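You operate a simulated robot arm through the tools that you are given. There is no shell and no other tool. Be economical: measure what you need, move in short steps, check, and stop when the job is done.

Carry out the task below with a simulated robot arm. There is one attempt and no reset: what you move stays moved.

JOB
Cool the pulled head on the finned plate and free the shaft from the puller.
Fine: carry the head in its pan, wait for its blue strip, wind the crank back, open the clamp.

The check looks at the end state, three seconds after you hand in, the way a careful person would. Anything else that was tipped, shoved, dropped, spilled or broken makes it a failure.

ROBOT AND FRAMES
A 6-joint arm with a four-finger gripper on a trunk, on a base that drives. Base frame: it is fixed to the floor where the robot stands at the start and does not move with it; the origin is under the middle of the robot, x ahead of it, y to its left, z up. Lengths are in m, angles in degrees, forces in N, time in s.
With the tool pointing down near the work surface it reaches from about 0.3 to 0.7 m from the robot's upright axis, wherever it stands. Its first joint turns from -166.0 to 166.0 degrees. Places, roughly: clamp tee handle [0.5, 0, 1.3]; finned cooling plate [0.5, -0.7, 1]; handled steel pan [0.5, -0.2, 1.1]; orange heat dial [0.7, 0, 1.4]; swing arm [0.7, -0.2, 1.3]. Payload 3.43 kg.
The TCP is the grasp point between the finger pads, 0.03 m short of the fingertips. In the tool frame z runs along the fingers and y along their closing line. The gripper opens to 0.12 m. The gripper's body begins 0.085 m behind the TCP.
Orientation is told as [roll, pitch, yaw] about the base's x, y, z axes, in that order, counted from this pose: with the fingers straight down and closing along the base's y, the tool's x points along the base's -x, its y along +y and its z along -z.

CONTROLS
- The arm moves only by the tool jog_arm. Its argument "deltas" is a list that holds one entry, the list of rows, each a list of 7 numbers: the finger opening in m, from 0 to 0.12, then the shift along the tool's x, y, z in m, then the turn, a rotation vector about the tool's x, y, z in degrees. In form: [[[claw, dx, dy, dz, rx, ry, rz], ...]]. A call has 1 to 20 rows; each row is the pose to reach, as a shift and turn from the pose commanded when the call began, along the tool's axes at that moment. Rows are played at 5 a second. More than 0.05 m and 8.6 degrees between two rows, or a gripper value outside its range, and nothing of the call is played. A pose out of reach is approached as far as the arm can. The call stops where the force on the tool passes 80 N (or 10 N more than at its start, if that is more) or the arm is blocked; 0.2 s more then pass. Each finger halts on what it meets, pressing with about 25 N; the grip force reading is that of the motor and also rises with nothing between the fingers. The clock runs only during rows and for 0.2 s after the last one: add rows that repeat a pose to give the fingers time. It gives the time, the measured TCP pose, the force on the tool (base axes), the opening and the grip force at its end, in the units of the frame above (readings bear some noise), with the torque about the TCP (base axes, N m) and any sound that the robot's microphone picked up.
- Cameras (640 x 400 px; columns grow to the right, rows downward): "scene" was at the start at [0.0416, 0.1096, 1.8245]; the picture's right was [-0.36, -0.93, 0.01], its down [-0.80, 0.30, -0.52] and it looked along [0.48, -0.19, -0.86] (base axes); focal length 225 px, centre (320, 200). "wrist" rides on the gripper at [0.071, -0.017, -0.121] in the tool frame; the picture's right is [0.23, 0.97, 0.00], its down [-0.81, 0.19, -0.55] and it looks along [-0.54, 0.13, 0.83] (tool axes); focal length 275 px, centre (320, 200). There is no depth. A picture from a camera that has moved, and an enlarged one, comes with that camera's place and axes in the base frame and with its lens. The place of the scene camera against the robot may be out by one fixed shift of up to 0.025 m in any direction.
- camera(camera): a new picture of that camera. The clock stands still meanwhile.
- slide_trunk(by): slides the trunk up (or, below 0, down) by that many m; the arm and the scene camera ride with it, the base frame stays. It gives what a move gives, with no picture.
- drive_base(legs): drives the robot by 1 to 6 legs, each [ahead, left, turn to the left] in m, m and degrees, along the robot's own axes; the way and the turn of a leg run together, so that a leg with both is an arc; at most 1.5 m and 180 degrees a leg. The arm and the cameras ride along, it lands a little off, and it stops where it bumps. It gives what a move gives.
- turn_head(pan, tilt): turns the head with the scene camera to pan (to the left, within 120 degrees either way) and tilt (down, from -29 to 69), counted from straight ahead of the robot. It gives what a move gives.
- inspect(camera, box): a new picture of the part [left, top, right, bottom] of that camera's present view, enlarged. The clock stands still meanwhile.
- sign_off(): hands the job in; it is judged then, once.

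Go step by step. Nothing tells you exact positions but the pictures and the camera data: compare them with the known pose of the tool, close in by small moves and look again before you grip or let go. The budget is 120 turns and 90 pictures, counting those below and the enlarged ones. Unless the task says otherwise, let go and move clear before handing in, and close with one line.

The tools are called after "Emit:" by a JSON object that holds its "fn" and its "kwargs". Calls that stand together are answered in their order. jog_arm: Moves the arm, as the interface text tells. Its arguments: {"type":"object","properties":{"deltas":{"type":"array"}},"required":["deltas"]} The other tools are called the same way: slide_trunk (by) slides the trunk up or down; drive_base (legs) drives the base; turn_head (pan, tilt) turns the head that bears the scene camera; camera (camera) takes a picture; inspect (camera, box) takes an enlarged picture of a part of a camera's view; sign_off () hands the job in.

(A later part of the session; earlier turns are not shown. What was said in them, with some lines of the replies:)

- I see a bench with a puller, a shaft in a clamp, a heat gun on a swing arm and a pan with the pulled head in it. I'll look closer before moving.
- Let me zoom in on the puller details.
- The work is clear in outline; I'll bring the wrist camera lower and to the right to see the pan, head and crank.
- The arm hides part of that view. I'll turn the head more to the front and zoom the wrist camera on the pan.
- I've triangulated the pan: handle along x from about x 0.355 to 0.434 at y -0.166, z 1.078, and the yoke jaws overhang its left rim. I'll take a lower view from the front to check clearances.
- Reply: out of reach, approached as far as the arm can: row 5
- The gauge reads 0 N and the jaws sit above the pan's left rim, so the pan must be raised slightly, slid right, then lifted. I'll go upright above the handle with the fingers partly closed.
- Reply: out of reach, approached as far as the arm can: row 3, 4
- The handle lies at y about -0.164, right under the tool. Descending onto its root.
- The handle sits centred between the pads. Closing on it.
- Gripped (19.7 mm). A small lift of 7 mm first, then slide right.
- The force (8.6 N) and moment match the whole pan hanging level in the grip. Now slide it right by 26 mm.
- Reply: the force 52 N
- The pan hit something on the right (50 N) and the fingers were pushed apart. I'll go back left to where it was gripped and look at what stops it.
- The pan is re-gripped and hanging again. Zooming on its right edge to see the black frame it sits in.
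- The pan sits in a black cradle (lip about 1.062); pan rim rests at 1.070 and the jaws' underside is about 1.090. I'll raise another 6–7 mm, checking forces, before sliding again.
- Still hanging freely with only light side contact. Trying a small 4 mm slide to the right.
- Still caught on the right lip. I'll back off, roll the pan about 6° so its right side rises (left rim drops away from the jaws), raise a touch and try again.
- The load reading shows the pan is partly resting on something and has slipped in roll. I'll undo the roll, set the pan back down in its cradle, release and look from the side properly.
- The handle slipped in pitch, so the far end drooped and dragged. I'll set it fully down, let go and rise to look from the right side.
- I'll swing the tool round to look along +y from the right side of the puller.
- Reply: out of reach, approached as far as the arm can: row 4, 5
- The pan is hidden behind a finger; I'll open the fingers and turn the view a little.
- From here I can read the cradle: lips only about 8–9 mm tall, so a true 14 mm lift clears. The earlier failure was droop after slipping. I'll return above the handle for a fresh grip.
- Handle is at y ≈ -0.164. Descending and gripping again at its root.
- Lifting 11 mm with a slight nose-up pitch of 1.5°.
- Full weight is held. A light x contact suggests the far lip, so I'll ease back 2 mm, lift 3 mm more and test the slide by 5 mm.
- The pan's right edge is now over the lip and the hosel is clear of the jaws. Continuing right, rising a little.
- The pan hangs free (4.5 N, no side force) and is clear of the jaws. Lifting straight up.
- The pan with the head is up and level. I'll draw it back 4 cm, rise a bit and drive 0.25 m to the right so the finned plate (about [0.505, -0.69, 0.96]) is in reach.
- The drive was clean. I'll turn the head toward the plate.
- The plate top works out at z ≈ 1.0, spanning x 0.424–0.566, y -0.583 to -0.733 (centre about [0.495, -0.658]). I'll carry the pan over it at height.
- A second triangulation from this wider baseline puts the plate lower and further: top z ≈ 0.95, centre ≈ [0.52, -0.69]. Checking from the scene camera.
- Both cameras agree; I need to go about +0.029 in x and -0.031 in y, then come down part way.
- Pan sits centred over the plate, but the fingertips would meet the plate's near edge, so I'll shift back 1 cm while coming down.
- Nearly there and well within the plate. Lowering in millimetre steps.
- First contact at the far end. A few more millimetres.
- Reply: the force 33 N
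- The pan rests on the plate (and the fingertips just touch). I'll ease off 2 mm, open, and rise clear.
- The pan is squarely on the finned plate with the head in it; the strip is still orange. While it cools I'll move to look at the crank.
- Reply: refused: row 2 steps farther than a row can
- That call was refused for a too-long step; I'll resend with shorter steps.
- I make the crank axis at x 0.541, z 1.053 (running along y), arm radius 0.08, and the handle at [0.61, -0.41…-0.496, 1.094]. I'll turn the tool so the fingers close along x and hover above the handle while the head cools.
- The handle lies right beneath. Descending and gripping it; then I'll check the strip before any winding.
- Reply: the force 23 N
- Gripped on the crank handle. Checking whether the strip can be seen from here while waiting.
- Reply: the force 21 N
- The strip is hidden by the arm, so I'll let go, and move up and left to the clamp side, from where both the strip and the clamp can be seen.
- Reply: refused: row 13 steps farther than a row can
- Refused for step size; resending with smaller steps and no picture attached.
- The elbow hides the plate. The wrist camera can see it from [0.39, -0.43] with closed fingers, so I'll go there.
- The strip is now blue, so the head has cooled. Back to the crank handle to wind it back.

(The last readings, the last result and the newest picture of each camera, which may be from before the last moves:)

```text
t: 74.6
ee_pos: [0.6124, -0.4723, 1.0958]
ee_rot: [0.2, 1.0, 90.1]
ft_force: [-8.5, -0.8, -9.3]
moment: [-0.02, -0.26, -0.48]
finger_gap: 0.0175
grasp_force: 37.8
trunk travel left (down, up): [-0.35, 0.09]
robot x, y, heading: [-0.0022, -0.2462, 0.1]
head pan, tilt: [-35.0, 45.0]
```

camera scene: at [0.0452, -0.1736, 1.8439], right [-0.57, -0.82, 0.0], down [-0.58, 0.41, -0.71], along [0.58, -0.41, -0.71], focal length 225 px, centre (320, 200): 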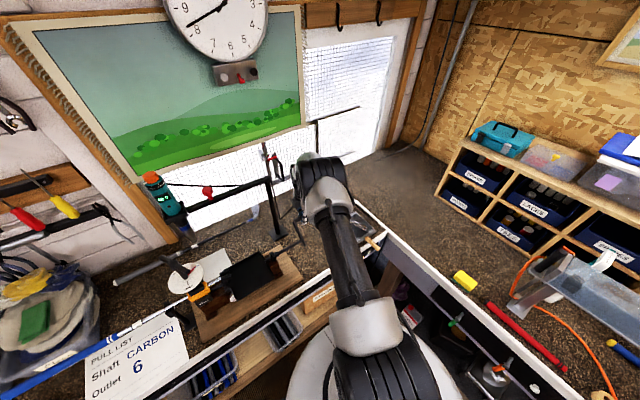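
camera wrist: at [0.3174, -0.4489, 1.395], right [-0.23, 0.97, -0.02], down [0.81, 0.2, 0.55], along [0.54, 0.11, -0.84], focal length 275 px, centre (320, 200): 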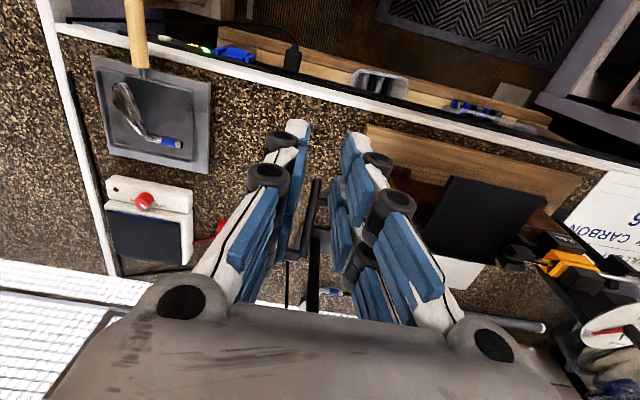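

Gripped again. Test turn: about 25° upward (counter-clockwise seen from the crank end).

Emit:
{"fn": "jog_arm", "kwargs": {"deltas": [[[0.0, 0, 0.004, -0.005, 0, 0, 0], [0.0, 0, 0.0082, -0.0105, 0, 0, 0], [0.0, 0, 0.013, -0.0156, 0, 0, 0], [0.0, 0, 0.0183, -0.0203, 0, 0, 0], [0.0, 0, 0.0239, -0.0244, 0, 0, 0], [0.0, 0, 0.0239, -0.0244, 0, 0, 0]]]}}

Emit:
{"fn": "inspect", "kwargs": {"camera": "scene", "box": [180, 200, 340, 310]}}

```text
t: 76.0
ee_pos: [0.5886, -0.4722, 1.1168]
ee_rot: [0.6, 0.8, 90.2]
ft_force: [-14.0, -3.1, -34.7]
moment: [0.56, -0.43, -0.42]
finger_gap: 0.0186
grasp_force: 45.5
trunk travel left (down, up): [-0.35, 0.09]
robot x, y, heading: [-0.0005, -0.2499, 0.0]
head pan, tilt: [-35.0, 45.0]
```

```text
3.64 times, centred on (260, 255) of scene
camera zoom: at [0.0452, -0.1756, 1.8439], right [-0.57, -0.82, 0.0], down [-0.58, 0.41, -0.71], along [0.58, -0.4, -0.71], focal length 817 px, centre (538, 0)
```

zoom: 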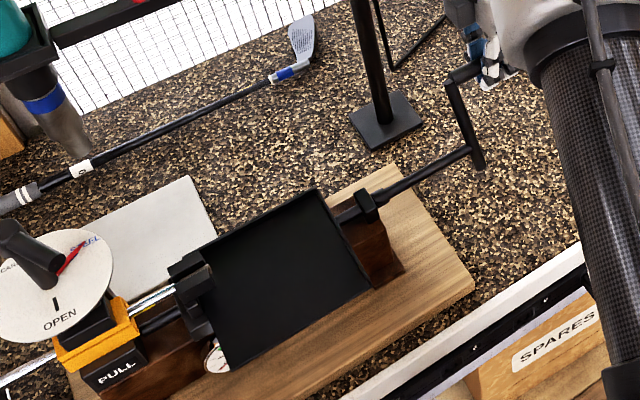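

It turns with light drag; forces tell my circle centre should be about [0.550, 1.044]. Continuing over the top on the corrected circle.

Emit:
{"fn": "jog_arm", "kwargs": {"deltas": [[[0.0, 0, 0.0068, 0.001, 0, 0, 0], [0.0, 0, 0.0138, 0.0001, 0, 0, 0], [0.0, 0, 0.0205, -0.0016, 0, 0, 0], [0.0, 0, 0.0274, -0.003, 0, 0, 0], [0.0, 0, 0.0343, -0.0036, 0, 0, 0], [0.0, 0, 0.0413, -0.0038, 0, 0, 0], [0.0, 0, 0.0413, -0.0038, 0, 0, 0]]]}}

```text
t: 77.6
ee_pos: [0.551, -0.4729, 1.1249]
ee_rot: [-0.1, 1.1, 90.2]
ft_force: [4.9, -0.3, -4.6]
moment: [0.28, -0.19, -0.26]
finger_gap: 0.0177
grasp_force: 44.8
trunk travel left (down, up): [-0.35, 0.09]
robot x, y, heading: [-0.0015, -0.2499, 0.2]
head pan, tilt: [-35.0, 45.0]
```

The model fits (small forces). Carrying on down the near side.

Emit:
{"fn": "jog_arm", "kwargs": {"deltas": [[[0.0, 0, 0.0138, 0.0017, 0, 0, 0], [0.0, 0, 0.0272, 0.0058, 0, 0, 0], [0.0, 0, 0.0396, 0.0122, 0, 0, 0], [0.0, 0, 0.0507, 0.0205, 0, 0, 0], [0.0, 0, 0.0602, 0.0307, 0, 0, 0], [0.0, 0, 0.0678, 0.0424, 0, 0, 0], [0.0, 0, 0.0733, 0.0553, 0, 0, 0], [0.0, 0, 0.0764, 0.0689, 0, 0, 0], [0.0, 0, 0.0772, 0.0828, 0, 0, 0], [0.0, 0, 0.0772, 0.0828, 0, 0, 0]]]}}

Emit:
{"fn": "inspect", "kwargs": {"camera": "scene", "box": [180, 200, 340, 310]}}

```text
t: 79.8
ee_pos: [0.4605, -0.4721, 1.0417]
ee_rot: [0.7, 0.6, 90.1]
ft_force: [-41.3, -3.6, 4.9]
moment: [-0.41, -0.9, -0.27]
finger_gap: 0.0165
grasp_force: 45.4
trunk travel left (down, up): [-0.35, 0.09]
robot x, y, heading: [0.0012, -0.2475, -0.4]
head pan, tilt: [-35.0, 45.0]
```

```text
3.64 times, centred on (260, 255) of scene
camera zoom: at [0.0359, -0.1738, 1.844], right [-0.57, -0.82, 0.0], down [-0.58, 0.41, -0.71], along [0.58, -0.41, -0.7], focal length 817 px, centre (538, 0)
```

zoom: 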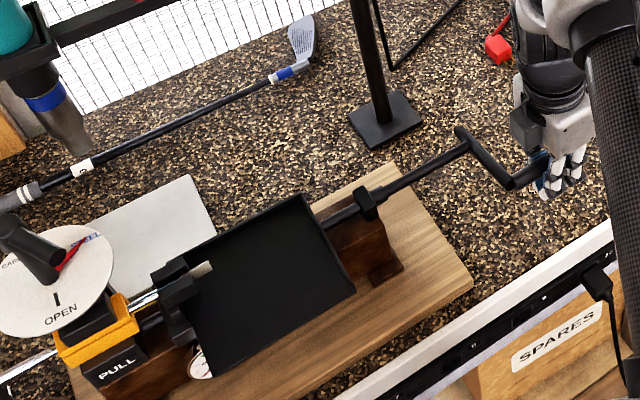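

The yoke and cradle have moved left, so this is the right way back. The true circle is centre [0.5456, 1.036], radius 0.088; at the bottom my fingertips would be near the bench, so I'll re-grip with the handle nearer the fingertips.

Emit:
{"fn": "jog_arm", "kwargs": {"deltas": [[[0.02, 0, 0.006, 0, 0, 0, 0], [0.04, 0, 0.0125, 0, 0, 0, 0], [0.05, 0, 0.0125, -0.008, 0, 0, 0], [0.05, 0, 0.0125, -0.018, 0, 0, 0], [0.03, 0, 0.0125, -0.018, 0, 0, 0], [0.01, 0, 0.0125, -0.018, 0, 0, 0], [0.0, 0, 0.0125, -0.018, 0, 0, 0], [0.0, 0, 0.0125, -0.018, 0, 0, 0], [0.0, 0, 0.0125, -0.018, 0, 0, 0]]]}}

```text
t: 81.8
ee_pos: [0.4605, -0.4733, 1.0589]
ee_rot: [0.1, 1.1, 90.2]
ft_force: [6.3, 0.2, 0.3]
moment: [0.05, -0.22, -0.24]
finger_gap: 0.0173
grasp_force: 44.9
trunk travel left (down, up): [-0.35, 0.09]
robot x, y, heading: [0.0017, -0.2498, 0.1]
head pan, tilt: [-35.0, 45.0]
```

Emit:
{"fn": "jog_arm", "kwargs": {"deltas": [[[0.0, 0, -0.0003, 0.0152, 0, 0, 0], [0.0, 0, -0.0032, 0.0301, 0, 0, 0], [0.0, 0, -0.0086, 0.0442, 0, 0, 0], [0.0, 0, -0.0164, 0.0572, 0, 0, 0], [0.0, 0, -0.0264, 0.0687, 0, 0, 0], [0.0, 0, -0.0264, 0.0687, 0, 0, 0]]]}}

```text
t: 83.2
ee_pos: [0.4758, -0.4723, 0.9871]
ee_rot: [1.1, 0.5, 90.1]
ft_force: [-40.3, -10.7, -25.5]
moment: [0.18, -0.62, -0.11]
finger_gap: 0.017
grasp_force: 45.1
trunk travel left (down, up): [-0.35, 0.09]
robot x, y, heading: [-0.0032, -0.2512, -0.0]
head pan, tilt: [-35.0, 45.0]
```

The side forces suggest the handle may be slipping in the pads; let me look.

Emit:
{"fn": "inspect", "kwargs": {"camera": "scene", "box": [190, 200, 350, 310]}}

Emit:
{"fn": "camera", "kwargs": {"camera": "wrist"}}

```text
3.64 times, centred on (270, 255) of scene
camera zoom: at [0.0395, -0.1764, 1.844], right [-0.57, -0.82, 0.0], down [-0.58, 0.41, -0.71], along [0.58, -0.4, -0.71], focal length 817 px, centre (502, 0)
```

zoom: 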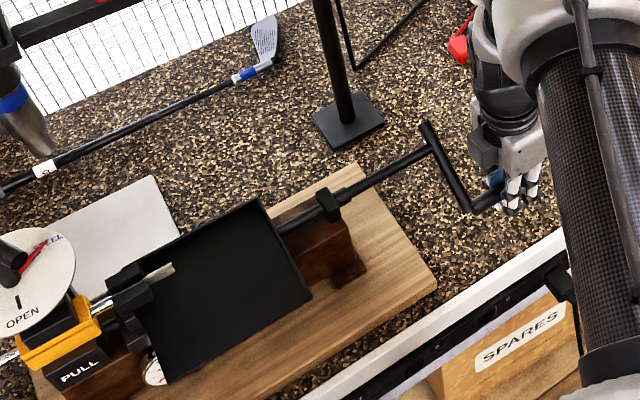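

```text
16 pictures are left
camera wrist: at [0.4938, -0.5424, 1.1073], right [-0.97, -0.23, 0.02], down [-0.18, 0.81, 0.55], along [-0.14, 0.53, -0.84], focal length 275 px, centre (320, 200)
```

wrist: 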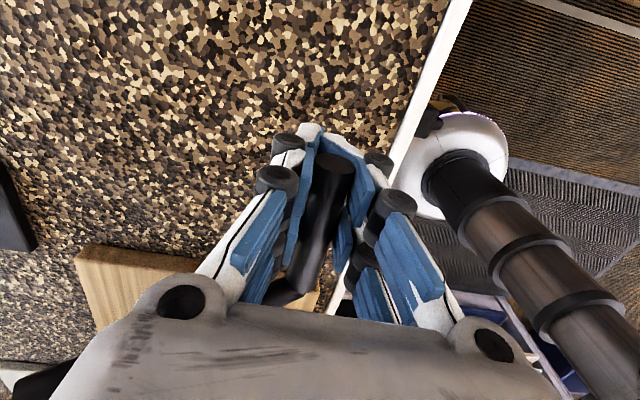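

The crank is turning and the yoke nears the clamp, but the handle slid up in the pads by about 2.5 cm. I'll re-grip with the handle near the fingertips again.

Emit:
{"fn": "jog_arm", "kwargs": {"deltas": [[[0.02, 0, 0.004, 0, 0, 0, 0], [0.04, 0, 0.0085, 0, 0, 0, 0], [0.05, 0, 0.0085, -0.012, 0, 0, 0], [0.05, 0, 0.0085, -0.0225, 0, 0, 0], [0.03, 0, 0.0085, -0.0225, 0, 0, 0], [0.01, 0, 0.0085, -0.0225, 0, 0, 0], [0.0, 0, 0.0085, -0.0225, 0, 0, 0], [0.0, 0, 0.0085, -0.0225, 0, 0, 0], [0.0, 0, 0.0085, -0.0225, 0, 0, 0]]]}}

Emit:
{"fn": "inspect", "kwargs": {"camera": "wrist", "box": [220, 100, 420, 320]}}

```text
t: 85.2
ee_pos: [0.4751, -0.4733, 1.0128]
ee_rot: [0.2, 0.9, 90.1]
ft_force: [-7.3, 0.1, -6.0]
moment: [0.1, 0.16, -0.37]
finger_gap: 0.0182
grasp_force: 44.6
trunk travel left (down, up): [-0.35, 0.09]
robot x, y, heading: [0.0008, -0.2486, 0.2]
head pan, tilt: [-35.0, 45.0]
```

```text
1.82 times, centred on (320, 210) of wrist
camera zoom: at [0.4917, -0.5426, 1.1333], right [-0.97, -0.23, 0.01], down [-0.19, 0.82, 0.54], along [-0.13, 0.52, -0.84], focal length 500 px, centre (320, 182)
```

zoom: 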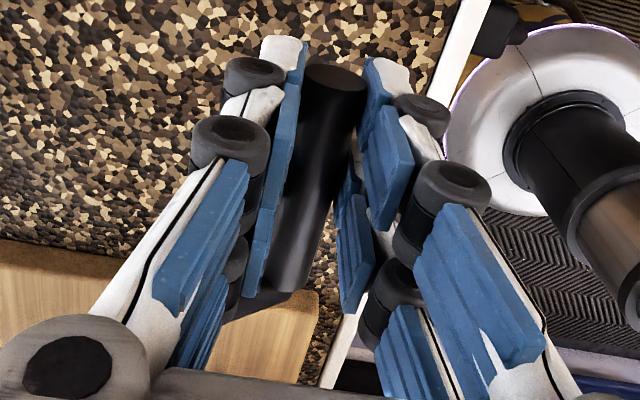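

Good grip with the handle near the tips. Continuing through the bottom.

Emit:
{"fn": "jog_arm", "kwargs": {"deltas": [[[0.0, 0, -0.0044, 0.006, 0, 0, 0], [0.0, 0, -0.0089, 0.0119, 0, 0, 0], [0.0, 0, -0.0143, 0.0172, 0, 0, 0], [0.0, 0, -0.0198, 0.022, 0, 0, 0], [0.0, 0, -0.026, 0.0262, 0, 0, 0], [0.0, 0, -0.0322, 0.03, 0, 0, 0], [0.0, 0, -0.039, 0.0332, 0, 0, 0], [0.0, 0, -0.0458, 0.0358, 0, 0, 0], [0.0, 0, -0.0458, 0.0358, 0, 0, 0]]]}}

```text
t: 87.2
ee_pos: [0.5228, -0.4743, 0.9792]
ee_rot: [0.0, 1.1, 90.3]
ft_force: [-4.5, 7.1, -3.3]
moment: [0.47, -0.07, -0.51]
finger_gap: 0.0181
grasp_force: 45.1
trunk travel left (down, up): [-0.35, 0.09]
robot x, y, heading: [0.0038, -0.2504, 0.0]
head pan, tilt: [-35.0, 45.0]
```

Emit:
{"fn": "jog_arm", "kwargs": {"deltas": [[[0.0, 0, -0.0072, 0.0019, 0, 0, 0], [0.0, 0, -0.0145, 0.0034, 0, 0, 0], [0.0, 0, -0.022, 0.004, 0, 0, 0], [0.0, 0, -0.0293, 0.0041, 0, 0, 0], [0.0, 0, -0.0367, 0.0035, 0, 0, 0], [0.0, 0, -0.044, 0.0023, 0, 0, 0], [0.0, 0, -0.051, 0.0003, 0, 0, 0], [0.0, 0, -0.0581, -0.002, 0, 0, 0], [0.0, 0, -0.0581, -0.002, 0, 0, 0]]]}}

Emit:
{"fn": "inspect", "kwargs": {"camera": "scene", "box": [190, 200, 350, 310]}}

```text
t: 88.8
ee_pos: [0.5458, -0.4747, 0.9735]
ee_rot: [3.3, 0.2, 90.0]
ft_force: [-29.6, -5.9, 31.2]
moment: [-0.01, 0.51, 0.19]
finger_gap: 0.018
grasp_force: 45.3
trunk travel left (down, up): [-0.35, 0.09]
robot x, y, heading: [0.0, -0.2501, -0.1]
head pan, tilt: [-35.0, 45.0]
stopped in row 8: the force on the tool passed its limit at 83 N (the readings are from after the stop); the commanded pose is now the measured one
```

```text
3.64 times, centred on (270, 255) of scene
camera zoom: at [0.0382, -0.1714, 1.8443], right [-0.57, -0.82, 0.0], down [-0.58, 0.41, -0.71], along [0.58, -0.41, -0.71], focal length 817 px, centre (502, 0)
```

zoom: 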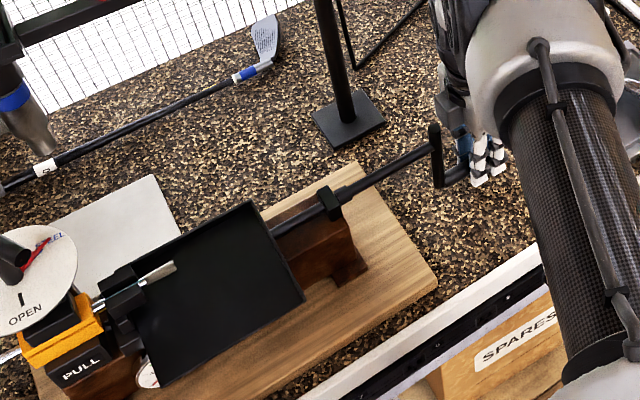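

The crank met a hard stop near the bottom; let me look closely at yoke, clamp and gauge.

Emit:
{"fn": "inspect", "kwargs": {"camera": "scene", "box": [180, 250, 260, 310]}}

```text
6.67 times, centred on (220, 280) of scene
camera zoom: at [0.0382, -0.1714, 1.8443], right [-0.57, -0.82, 0.0], down [-0.58, 0.41, -0.71], along [0.58, -0.41, -0.71], focal length 1497 px, centre (987, -333)
```

zoom: 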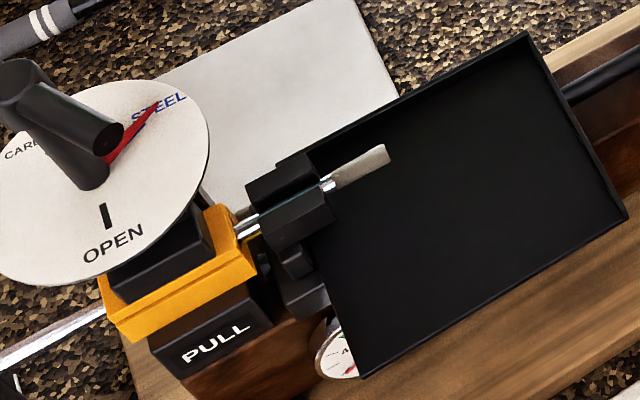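

The yoke is fully back against its stop next to the clamp, with the gauge at rest. I'll release the crank, rise, and go to look at the tee handle (pointer on STEEL; it must come to OPEN).

Emit:
{"fn": "jog_arm", "kwargs": {"deltas": [[[0.02, 0, 0, 0, 0, 0, 0], [0.04, 0, 0, 0, 0, 0, 0], [0.06, 0, 0, 0, 0, 0, 0], [0.06, 0, 0, 0, 0, 0, 0], [0.06, 0, 0, -0.03, 0, 0, 0], [0.06, 0, 0, -0.07, 0, 0, 0], [0.06, 0, 0, -0.11, 0, 0, 0], [0.06, 0, 0, -0.15, 0, 0, 0], [0.06, 0, 0, -0.19, 0, 0, 8], [0.06, 0, 0.02, -0.23, 0, 0, 16], [0.06, 0, 0.04, -0.265, 0, 0, 24], [0.06, 0, 0.06, -0.3, 0, 0, 32], [0.06, 0, 0.08, -0.335, 0, 0, 40], [0.06, -0.02, 0.1, -0.37, 0, 0, 48], [0.06, -0.05, 0.12, -0.4, 0, 0, 56], [0.06, -0.08, 0.135, -0.425, 0, 0, 64], [0.06, -0.12, 0.145, -0.44, 0, 0, 72], [0.06, -0.16, 0.15, -0.45, 0, 0, 80], [0.06, -0.2, 0.15, -0.455, 0, 0, 88], [0.06, -0.24, 0.15, -0.455, 0, 0, 90]]]}}

```text
t: 93.0
ee_pos: [0.4238, -0.2298, 1.4313]
ee_rot: [-0.4, 2.8, 0.0]
ft_force: [-0.1, -0.3, 0.0]
moment: [-0.02, -0.02, 0.02]
finger_gap: 0.0599
grasp_force: 0.1
trunk travel left (down, up): [-0.35, 0.09]
robot x, y, heading: [0.0003, -0.2456, 0.1]
head pan, tilt: [-35.0, 45.0]
```

Emit:
{"fn": "jog_arm", "kwargs": {"deltas": [[[0.06, 0.006, 0.035, 0, 0, -1, 0], [0.06, 0.012, 0.07, 0, 0, -2, 0], [0.06, 0.018, 0.11, 0, 0, -2.8, 0], [0.06, 0.024, 0.145, 0, 0, -2.8, 0], [0.06, 0.024, 0.17, 0, 0, -2.8, 0], [0.06, 0.024, 0.17, 0, 0, -2.8, 0]]]}}

Emit:
{"fn": "camera", "kwargs": {"camera": "wrist"}}

```text
t: 94.4
ee_pos: [0.4002, -0.0613, 1.4324]
ee_rot: [-0.1, 0.0, 0.0]
ft_force: [-0.1, 0.0, -0.5]
moment: [-0.03, -0.02, -0.02]
finger_gap: 0.0601
grasp_force: 0.1
trunk travel left (down, up): [-0.35, 0.09]
robot x, y, heading: [0.0016, -0.2472, -0.3]
head pan, tilt: [-35.0, 45.0]
```

```text
12 pictures are left
camera wrist: at [0.327, -0.0781, 1.5509], right [-0.23, 0.97, 0.0], down [0.81, 0.19, 0.55], along [0.54, 0.12, -0.83], focal length 275 px, centre (320, 200)
```

wrist: 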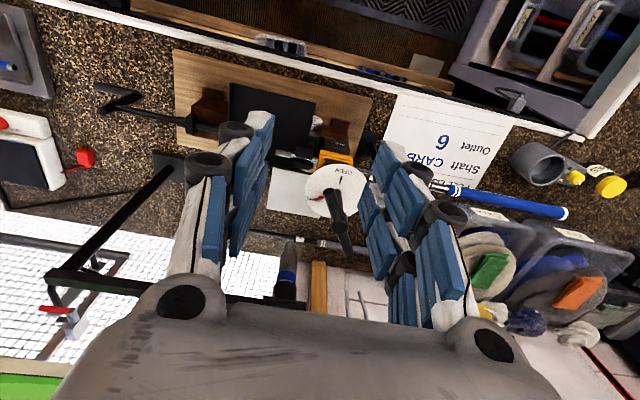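

Emit:
{"fn": "inspect", "kwargs": {"camera": "wrist", "box": [280, 140, 400, 280]}}

```text
2.86 times, centred on (340, 210) of wrist
camera zoom: at [0.327, -0.0781, 1.5509], right [-0.23, 0.97, 0.0], down [0.81, 0.19, 0.55], along [0.54, 0.12, -0.83], focal length 786 px, centre (263, 171)
```

zoom: 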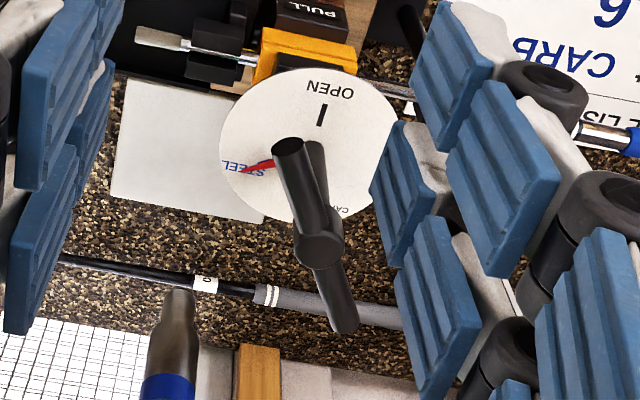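

The dial reads OPEN → CARBON → STEEL clockwise, so opening means turning the tee counter-clockwise about 235°. The tee bar is at about [0.545, 0, 1.27], 28° from x; I'll move above it with the fingers aligned across the bar and look again.

Emit:
{"fn": "jog_arm", "kwargs": {"deltas": [[[0.06, -0.03, 0.015, 0, 0, 0, -7], [0.06, -0.06, 0.03, 0.01, 0, 0, -14], [0.06, -0.09, 0.045, 0.02, 0, 0, -21], [0.06, -0.13, 0.06, 0.03, 0, 0, -28.5], [0.06, -0.13, 0.06, 0.03, 0, 0, -28.5]]]}}

Emit:
{"fn": "camera", "kwargs": {"camera": "wrist"}}

```text
t: 95.6
ee_pos: [0.5293, -0.0029, 1.4017]
ee_rot: [-0.2, 0.0, 28.6]
ft_force: [-0.3, -0.2, -0.3]
moment: [0.05, 0.0, 0.0]
finger_gap: 0.0599
grasp_force: 0.0
trunk travel left (down, up): [-0.35, 0.09]
robot x, y, heading: [-0.0012, -0.251, -0.1]
head pan, tilt: [-35.0, 45.0]
```

```text
10 pictures are left
camera wrist: at [0.473, -0.0509, 1.5215], right [-0.67, 0.74, 0.0], down [0.62, 0.56, 0.55], along [0.41, 0.37, -0.83], focal length 275 px, centre (320, 200)
```

wrist: 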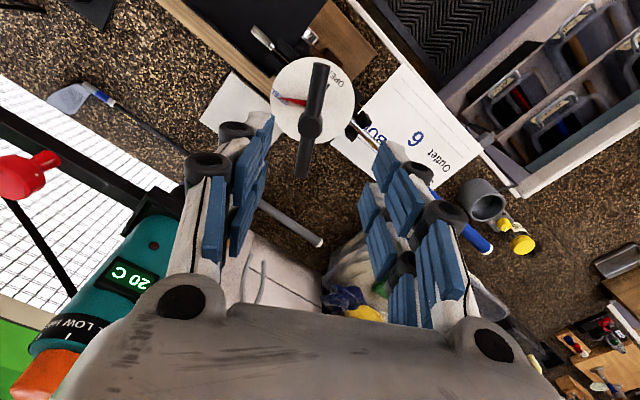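

Triangulated the tee joint at [0.539, -0.003, 1.279], bar at 32°. I'll grip the bar 3 cm out on its robot-side half for leverage.

Emit:
{"fn": "jog_arm", "kwargs": {"deltas": [[[0.06, 0.011, -0.003, 0.01, 0, 0, -2], [0.06, 0.0215, -0.0066, 0.03, 0, 0, -3.5], [0.06, 0.0215, -0.0066, 0.06, 0, 0, -3.5], [0.06, 0.0215, -0.0066, 0.09, 0, 0, -3.5], [0.06, 0.0215, -0.0066, 0.11, 0, 0, -3.5], [0.06, 0.0215, -0.0066, 0.1227, 0, 0, -3.5], [0.06, 0.0215, -0.0066, 0.1227, 0, 0, -3.5]]]}}

Emit:
{"fn": "camera", "kwargs": {"camera": "wrist"}}

```text
t: 97.2
ee_pos: [0.5147, -0.0192, 1.2771]
ee_rot: [-0.1, 0.1, 32.2]
ft_force: [-0.5, 0.1, -0.5]
moment: [0.01, 0.0, 0.01]
finger_gap: 0.06
grasp_force: 0.0
trunk travel left (down, up): [-0.35, 0.09]
robot x, y, heading: [0.0012, -0.2474, -0.3]
head pan, tilt: [-35.0, 45.0]
```

```text
9 pictures are left
camera wrist: at [0.4617, -0.0698, 1.3968], right [-0.71, 0.7, 0.0], down [0.58, 0.6, 0.55], along [0.39, 0.39, -0.83], focal length 275 px, centre (320, 200)
```

wrist: 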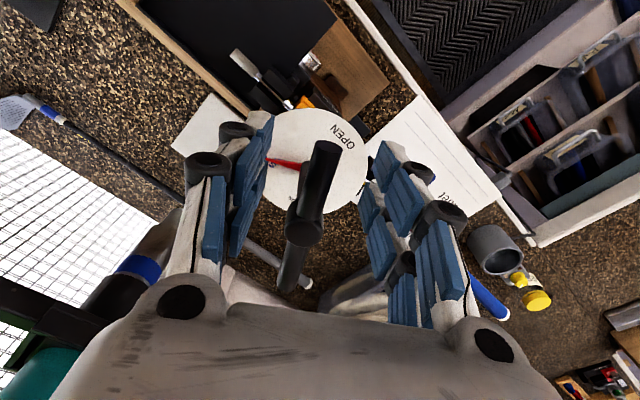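

Bar well between the pads. Closing and making a test turn of 16° counter-clockwise.

Emit:
{"fn": "jog_arm", "kwargs": {"deltas": [[[0.04, 0, 0, 0, 0, 0, 0], [0.02, 0, 0, 0, 0, 0, 0], [0.0, 0, 0, 0, 0, 0, 0], [0.0, 0, 0, 0, 0, 0, 0], [0.0, 0, 0, 0, 0, 0, 0], [0.0, 0, -0.002, 0, 0, 0, -4], [0.0, -0.0003, -0.004, 0, 0, 0, -8], [0.0, -0.0007, -0.006, 0, 0, 0, -12], [0.0, -0.0011, -0.008, 0, 0, 0, -16], [0.0, -0.0011, -0.008, 0, 0, 0, -16]]]}}

```text
t: 99.4
ee_pos: [0.522, -0.0273, 1.2773]
ee_rot: [-0.1, 0.2, 48.1]
ft_force: [4.7, -11.5, -9.6]
moment: [0.59, -0.73, -0.42]
finger_gap: 0.0143
grasp_force: 45.3
trunk travel left (down, up): [-0.35, 0.09]
robot x, y, heading: [-0.0006, -0.2512, 0.0]
head pan, tilt: [-35.0, 45.0]
```

It turns easily with low force. Continuing the stroke.

Emit:
{"fn": "jog_arm", "kwargs": {"deltas": [[[0.0, -0.0003, -0.004, 0, 0, 0, -8], [0.0, -0.0011, -0.008, 0, 0, 0, -16], [0.0, -0.0025, -0.0118, 0, 0, 0, -24], [0.0, -0.0044, -0.0154, 0, 0, 0, -32], [0.0, -0.0068, -0.0186, 0, 0, 0, -40], [0.0, -0.0096, -0.0216, 0, 0, 0, -48], [0.0, -0.012, -0.0235, 0, 0, 0, -54], [0.0, -0.012, -0.0235, 0, 0, 0, -54]]]}}

Emit:
{"fn": "camera", "kwargs": {"camera": "wrist"}}

```text
t: 101.2
ee_pos: [0.5505, -0.0352, 1.2773]
ee_rot: [-0.1, 0.1, 102.1]
ft_force: [27.2, -18.0, -3.5]
moment: [-0.19, -0.33, -0.73]
finger_gap: 0.014
grasp_force: 44.6
trunk travel left (down, up): [-0.35, 0.09]
robot x, y, heading: [-0.0008, -0.2498, -0.1]
head pan, tilt: [-35.0, 45.0]
```

```text
8 pictures are left
camera wrist: at [0.5817, -0.1007, 1.397], right [-0.9, -0.43, 0.0], down [-0.36, 0.75, 0.55], along [-0.24, 0.5, -0.83], focal length 275 px, centre (320, 200)
```

wrist: 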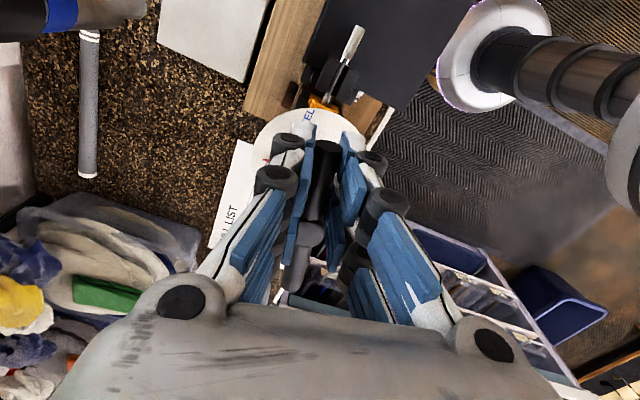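

The first 70° went well. Now I'll release, rise, and turn the hand back 180° to re-grip for the remaining 165°.

Emit:
{"fn": "jog_arm", "kwargs": {"deltas": [[[0.02, 0, 0, 0, 0, 0, 0], [0.04, 0, 0, 0, 0, 0, 0], [0.06, 0, 0, 0, 0, 0, 0], [0.06, 0, 0, -0.03, 0, 0, 0], [0.06, 0, 0, -0.06, 0, 0, 0], [0.06, -0.01, 0, -0.09, 0, 0, 0], [0.06, -0.02, 0, -0.09, 0, 0, 8.5], [0.06, -0.03, 0, -0.09, 0, 0, 17], [0.06, -0.04, 0, -0.09, 0, 0, 25.5], [0.06, -0.05, 0, -0.09, 0, 0, 34], [0.06, -0.06, 0.0019, -0.09, 0, 0, 42.5], [0.06, -0.0603, 0.0019, -0.09, 0, 0, 51], [0.06, -0.0603, 0.0019, -0.09, 0, 0, 59.5], [0.06, -0.0603, 0.0019, -0.09, 0, 0, 68], [0.06, -0.0603, 0.0019, -0.09, 0, 0, 76.5], [0.06, -0.0603, 0.0019, -0.09, 0, 0, 85], [0.06, -0.0603, 0.0019, -0.09, 0, 0, 93.5], [0.06, -0.0603, 0.0019, -0.09, 0, 0, 102], [0.06, -0.0603, 0.0019, -0.09, 0, 0, 110], [0.06, -0.0603, 0.0019, -0.09, 0, 0, 110]]]}}

```text
t: 105.4
ee_pos: [0.5302, 0.0278, 1.3684]
ee_rot: [-0.2, -0.1, -8.0]
ft_force: [-0.3, 0.1, -0.1]
moment: [0.0, -0.02, -0.03]
finger_gap: 0.0603
grasp_force: 0.0
trunk travel left (down, up): [-0.35, 0.09]
robot x, y, heading: [0.0002, -0.2487, -0.1]
head pan, tilt: [-35.0, 45.0]
```

Emit:
{"fn": "jog_arm", "kwargs": {"deltas": [[[0.06, -0.002, -0.001, 0, 0, 0, 8], [0.06, -0.004, -0.002, 0, 0, 0, 16], [0.06, -0.006, -0.0036, 0, 0, 0, 24], [0.06, -0.0063, -0.0036, 0, 0, 0, 32], [0.06, -0.0063, -0.0036, 0, 0, 0, 40], [0.06, -0.0063, -0.0036, 0, 0, 0, 48], [0.06, -0.0063, -0.0036, 0, 0, 0, 56], [0.06, -0.0063, -0.0036, 0, 0, 0, 64], [0.06, -0.0063, -0.0036, 0, 0, 0, 70], [0.06, -0.0063, -0.0036, 0, 0, 0, 70]]]}}

Emit:
{"fn": "camera", "kwargs": {"camera": "wrist"}}

```text
t: 107.6
ee_pos: [0.5366, 0.0234, 1.3671]
ee_rot: [-0.1, -0.1, -78.0]
ft_force: [0.0, -0.4, 0.4]
moment: [-0.01, 0.02, 0.04]
finger_gap: 0.0599
grasp_force: 0.0
trunk travel left (down, up): [-0.35, 0.09]
robot x, y, heading: [0.0015, -0.2499, -0.5]
head pan, tilt: [-35.0, 45.0]
```

```text
7 pictures are left
camera wrist: at [0.5042, 0.0904, 1.4871], right [0.9, 0.43, 0.0], down [0.36, -0.75, 0.56], along [0.24, -0.5, -0.83], focal length 275 px, centre (320, 200)
```

wrist: 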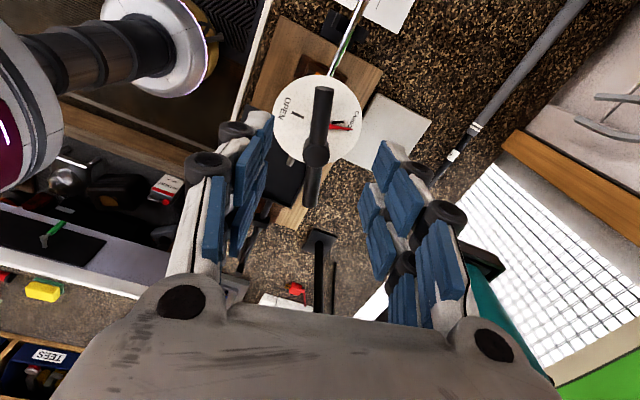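

Pointer is now at CARBON, as planned. Bar lies at about 110°; I'll correct by 8°, descend and grip.

Emit:
{"fn": "jog_arm", "kwargs": {"deltas": [[[0.06, 0.003, -0.0015, 0.02, 0, 0, -4], [0.06, 0.0065, -0.0033, 0.04, 0, 0, -8], [0.06, 0.0065, -0.0033, 0.065, 0, 0, -8], [0.06, 0.0065, -0.0033, 0.088, 0, 0, -8], [0.06, 0.0065, -0.0033, 0.088, 0, 0, -8], [0.04, 0.0065, -0.0033, 0.088, 0, 0, -8], [0.02, 0.0065, -0.0033, 0.088, 0, 0, -8], [0.0, 0.0065, -0.0033, 0.088, 0, 0, -8], [0.0, 0.0065, -0.0033, 0.088, 0, 0, -8], [0.0, 0.0065, -0.0033, 0.088, 0, 0, -8]]]}}

```text
t: 109.8
ee_pos: [0.534, 0.0288, 1.2794]
ee_rot: [0.2, -0.2, -69.9]
ft_force: [5.0, 4.6, 0.3]
moment: [0.27, -0.19, 0.21]
finger_gap: 0.0146
grasp_force: 36.8
trunk travel left (down, up): [-0.35, 0.09]
robot x, y, heading: [0.0008, -0.2515, -0.0]
head pan, tilt: [-35.0, 45.0]
```

Gripped cleanly. Turning counter-clockwise 80° first.

Emit:
{"fn": "jog_arm", "kwargs": {"deltas": [[[0.0, -0.0003, -0.004, 0, 0, 0, -8], [0.0, -0.0011, -0.008, 0, 0, 0, -16], [0.0, -0.0025, -0.0118, 0, 0, 0, -24], [0.0, -0.0044, -0.0154, 0, 0, 0, -32], [0.0, -0.0068, -0.0186, 0, 0, 0, -40], [0.0, -0.0096, -0.0216, 0, 0, 0, -48], [0.0, -0.0128, -0.024, 0, 0, 0, -56], [0.0, -0.0163, -0.0261, 0, 0, 0, -64], [0.0, -0.02, -0.0276, 0, 0, 0, -72], [0.0, -0.024, -0.0286, 0, 0, 0, -80], [0.0, -0.024, -0.0286, 0, 0, 0, -80]]]}}

```text
t: 112.2
ee_pos: [0.513, -0.0083, 1.2801]
ee_rot: [-0.2, 0.2, 10.2]
ft_force: [-5.2, -15.8, -7.7]
moment: [-0.19, -0.71, -0.48]
finger_gap: 0.0143
grasp_force: 44.5
trunk travel left (down, up): [-0.35, 0.09]
robot x, y, heading: [0.0011, -0.2503, -0.2]
head pan, tilt: [-35.0, 45.0]
```

Emit:
{"fn": "jog_arm", "kwargs": {"deltas": [[[0.0, -0.0003, -0.004, 0, 0, 0, -8], [0.0, -0.0011, -0.008, 0, 0, 0, -16], [0.0, -0.0025, -0.0118, 0, 0, 0, -24], [0.0, -0.0044, -0.0154, 0, 0, 0, -32], [0.0, -0.0068, -0.0186, 0, 0, 0, -40], [0.0, -0.0096, -0.0216, 0, 0, 0, -48], [0.0, -0.0128, -0.024, 0, 0, 0, -56], [0.0, -0.0163, -0.0261, 0, 0, 0, -64], [0.0, -0.02, -0.0276, 0, 0, 0, -72], [0.0, -0.02, -0.0276, 0, 0, 0, -72]]]}}

Emit:
{"fn": "inspect", "kwargs": {"camera": "scene", "box": [150, 240, 260, 320]}}

```text
t: 114.4
ee_pos: [0.5406, -0.0351, 1.2792]
ee_rot: [-0.1, 0.2, 82.4]
ft_force: [2.8, -32.9, -16.2]
moment: [-0.11, -0.07, -0.23]
finger_gap: 0.0143
grasp_force: 45.1
trunk travel left (down, up): [-0.35, 0.09]
robot x, y, heading: [-0.0034, -0.2494, -0.1]
head pan, tilt: [-35.0, 45.0]
```

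```text
5.00 times, centred on (205, 280) of scene
camera zoom: at [0.0456, -0.1803, 1.8441], right [-0.57, -0.82, 0.0], down [-0.58, 0.41, -0.7], along [0.58, -0.4, -0.71], focal length 1123 px, centre (895, -200)
```

zoom: 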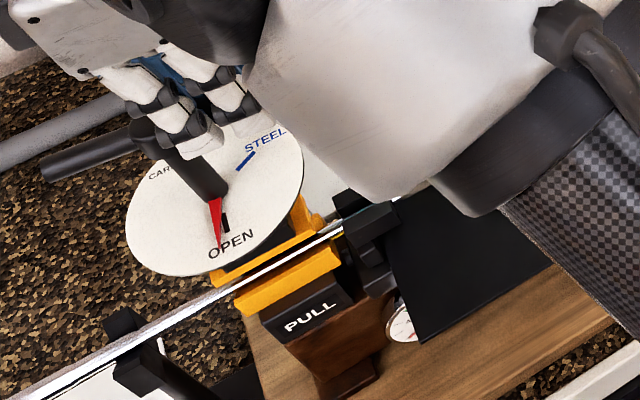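

The clamp jaws have opened and the pointer is about 10° short of OPEN. A last small turn.

Emit:
{"fn": "jog_arm", "kwargs": {"deltas": [[[0.0, -0.0001, -0.002, 0, 0, 0, -4], [0.0, -0.0003, -0.004, 0, 0, 0, -8], [0.0, -0.0005, -0.0053, 0, 0, 0, -10.5], [0.0, -0.0005, -0.0053, 0, 0, 0, -10.5]]]}}

Emit:
{"fn": "inspect", "kwargs": {"camera": "scene", "box": [160, 260, 220, 310]}}

```text
t: 115.4
ee_pos: [0.5454, -0.0362, 1.2794]
ee_rot: [0.0, 0.3, 92.5]
ft_force: [2.1, -30.9, -13.9]
moment: [-1.22, -0.18, -2.21]
finger_gap: 0.0144
grasp_force: 45.2
trunk travel left (down, up): [-0.35, 0.09]
robot x, y, heading: [-0.0014, -0.2492, -0.2]
head pan, tilt: [-35.0, 45.0]
```

```text
8.00 times, centred on (190, 285) of scene
camera zoom: at [0.0452, -0.1799, 1.8441], right [-0.57, -0.82, 0.0], down [-0.58, 0.41, -0.7], along [0.58, -0.4, -0.71], focal length 1797 px, centre (1360, -480)
```

zoom: 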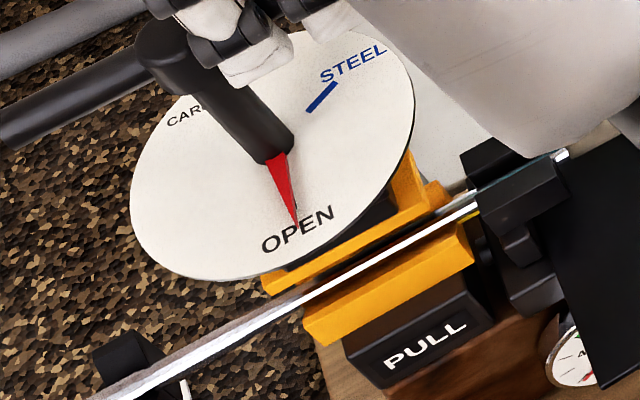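

The pointer is on OPEN, the clamp's stop is felt, and the orange jaws are clear of the shaft. Releasing and moving clear.

Emit:
{"fn": "jog_arm", "kwargs": {"deltas": [[[0.02, 0, 0, 0, 0, 0, 0], [0.04, 0, 0, 0, 0, 0, 0], [0.06, 0, 0, 0, 0, 0, 0], [0.06, 0, 0, 0, 0, 0, 0], [0.06, 0, 0, -0.03, 0, 0, 0], [0.06, 0, 0, -0.06, 0, 0, 0], [0.06, 0, 0, -0.1, 0, 0, 0], [0.06, 0, 0, -0.14, 0, 0, 0], [0.06, 0, 0.03, -0.15, 0, 0, 0], [0.06, 0, 0.06, -0.15, 0, 0, 8], [0.06, 0, 0.1, -0.15, 0, 0, 16], [0.06, 0, 0.14, -0.15, 0, 0, 24], [0.06, 0.02, 0.17, -0.15, 0, 0, 32], [0.06, 0.05, 0.18, -0.15, 0, 0, 40], [0.06, 0.09, 0.18, -0.15, 0, 0, 48], [0.06, 0.13, 0.18, -0.15, 0, 0, 56], [0.06, 0.17, 0.18, -0.15, 0, 0, 64], [0.06, 0.2, 0.18, -0.15, 0, 0, 72]]]}}

Emit:
{"fn": "camera", "kwargs": {"camera": "wrist"}}

Emit:
{"fn": "inspect", "kwargs": {"camera": "scene", "box": [110, 180, 410, 360]}}

```text
t: 119.2
ee_pos: [0.3717, -0.2363, 1.4319]
ee_rot: [-0.2, 0.0, 20.4]
ft_force: [0.0, -0.1, -0.5]
moment: [0.0, 0.02, 0.03]
finger_gap: 0.0601
grasp_force: 0.1
trunk travel left (down, up): [-0.35, 0.09]
robot x, y, heading: [-0.0006, -0.2477, -0.2]
head pan, tilt: [-35.0, 45.0]
```

```text
4 pictures are left
camera wrist: at [0.3096, -0.2768, 1.5509], right [-0.56, 0.83, 0.0], down [0.69, 0.46, 0.55], along [0.46, 0.3, -0.83], focal length 275 px, centre (320, 200)
```

wrist: 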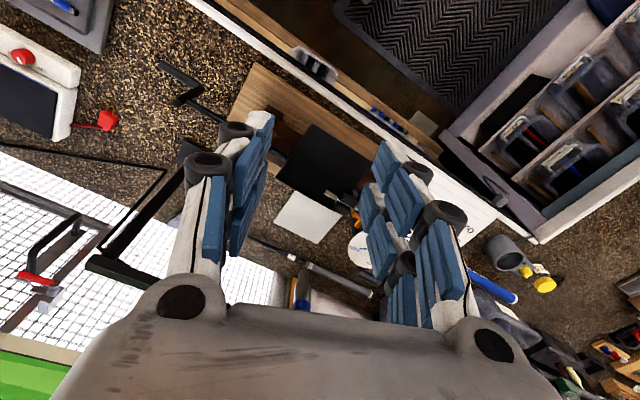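

```text
2.13 times, centred on (260, 270) of scene
camera zoom: at [0.0434, -0.1746, 1.8439], right [-0.57, -0.82, 0.0], down [-0.58, 0.41, -0.71], along [0.58, -0.41, -0.71], focal length 479 px, centre (448, 51)
```

zoom: 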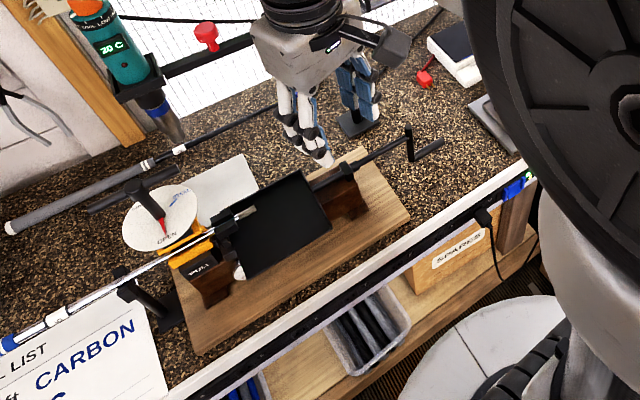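

The pan and head are on the finned plate with the strip blue, the crank is wound back to its stop, the clamp is on OPEN and the arm is clear. Handing in.

Emit:
{"fn": "sign_off", "kwargs": {}}

```text
The job is handed in.
```

The head is cooling in its pan on the finned plate with its strip blue, the crank is wound back to its stop, and the clamp is on OPEN with the shaft free. While lifting the pan I bumped it twice against its cradle, with no damage that I could see.
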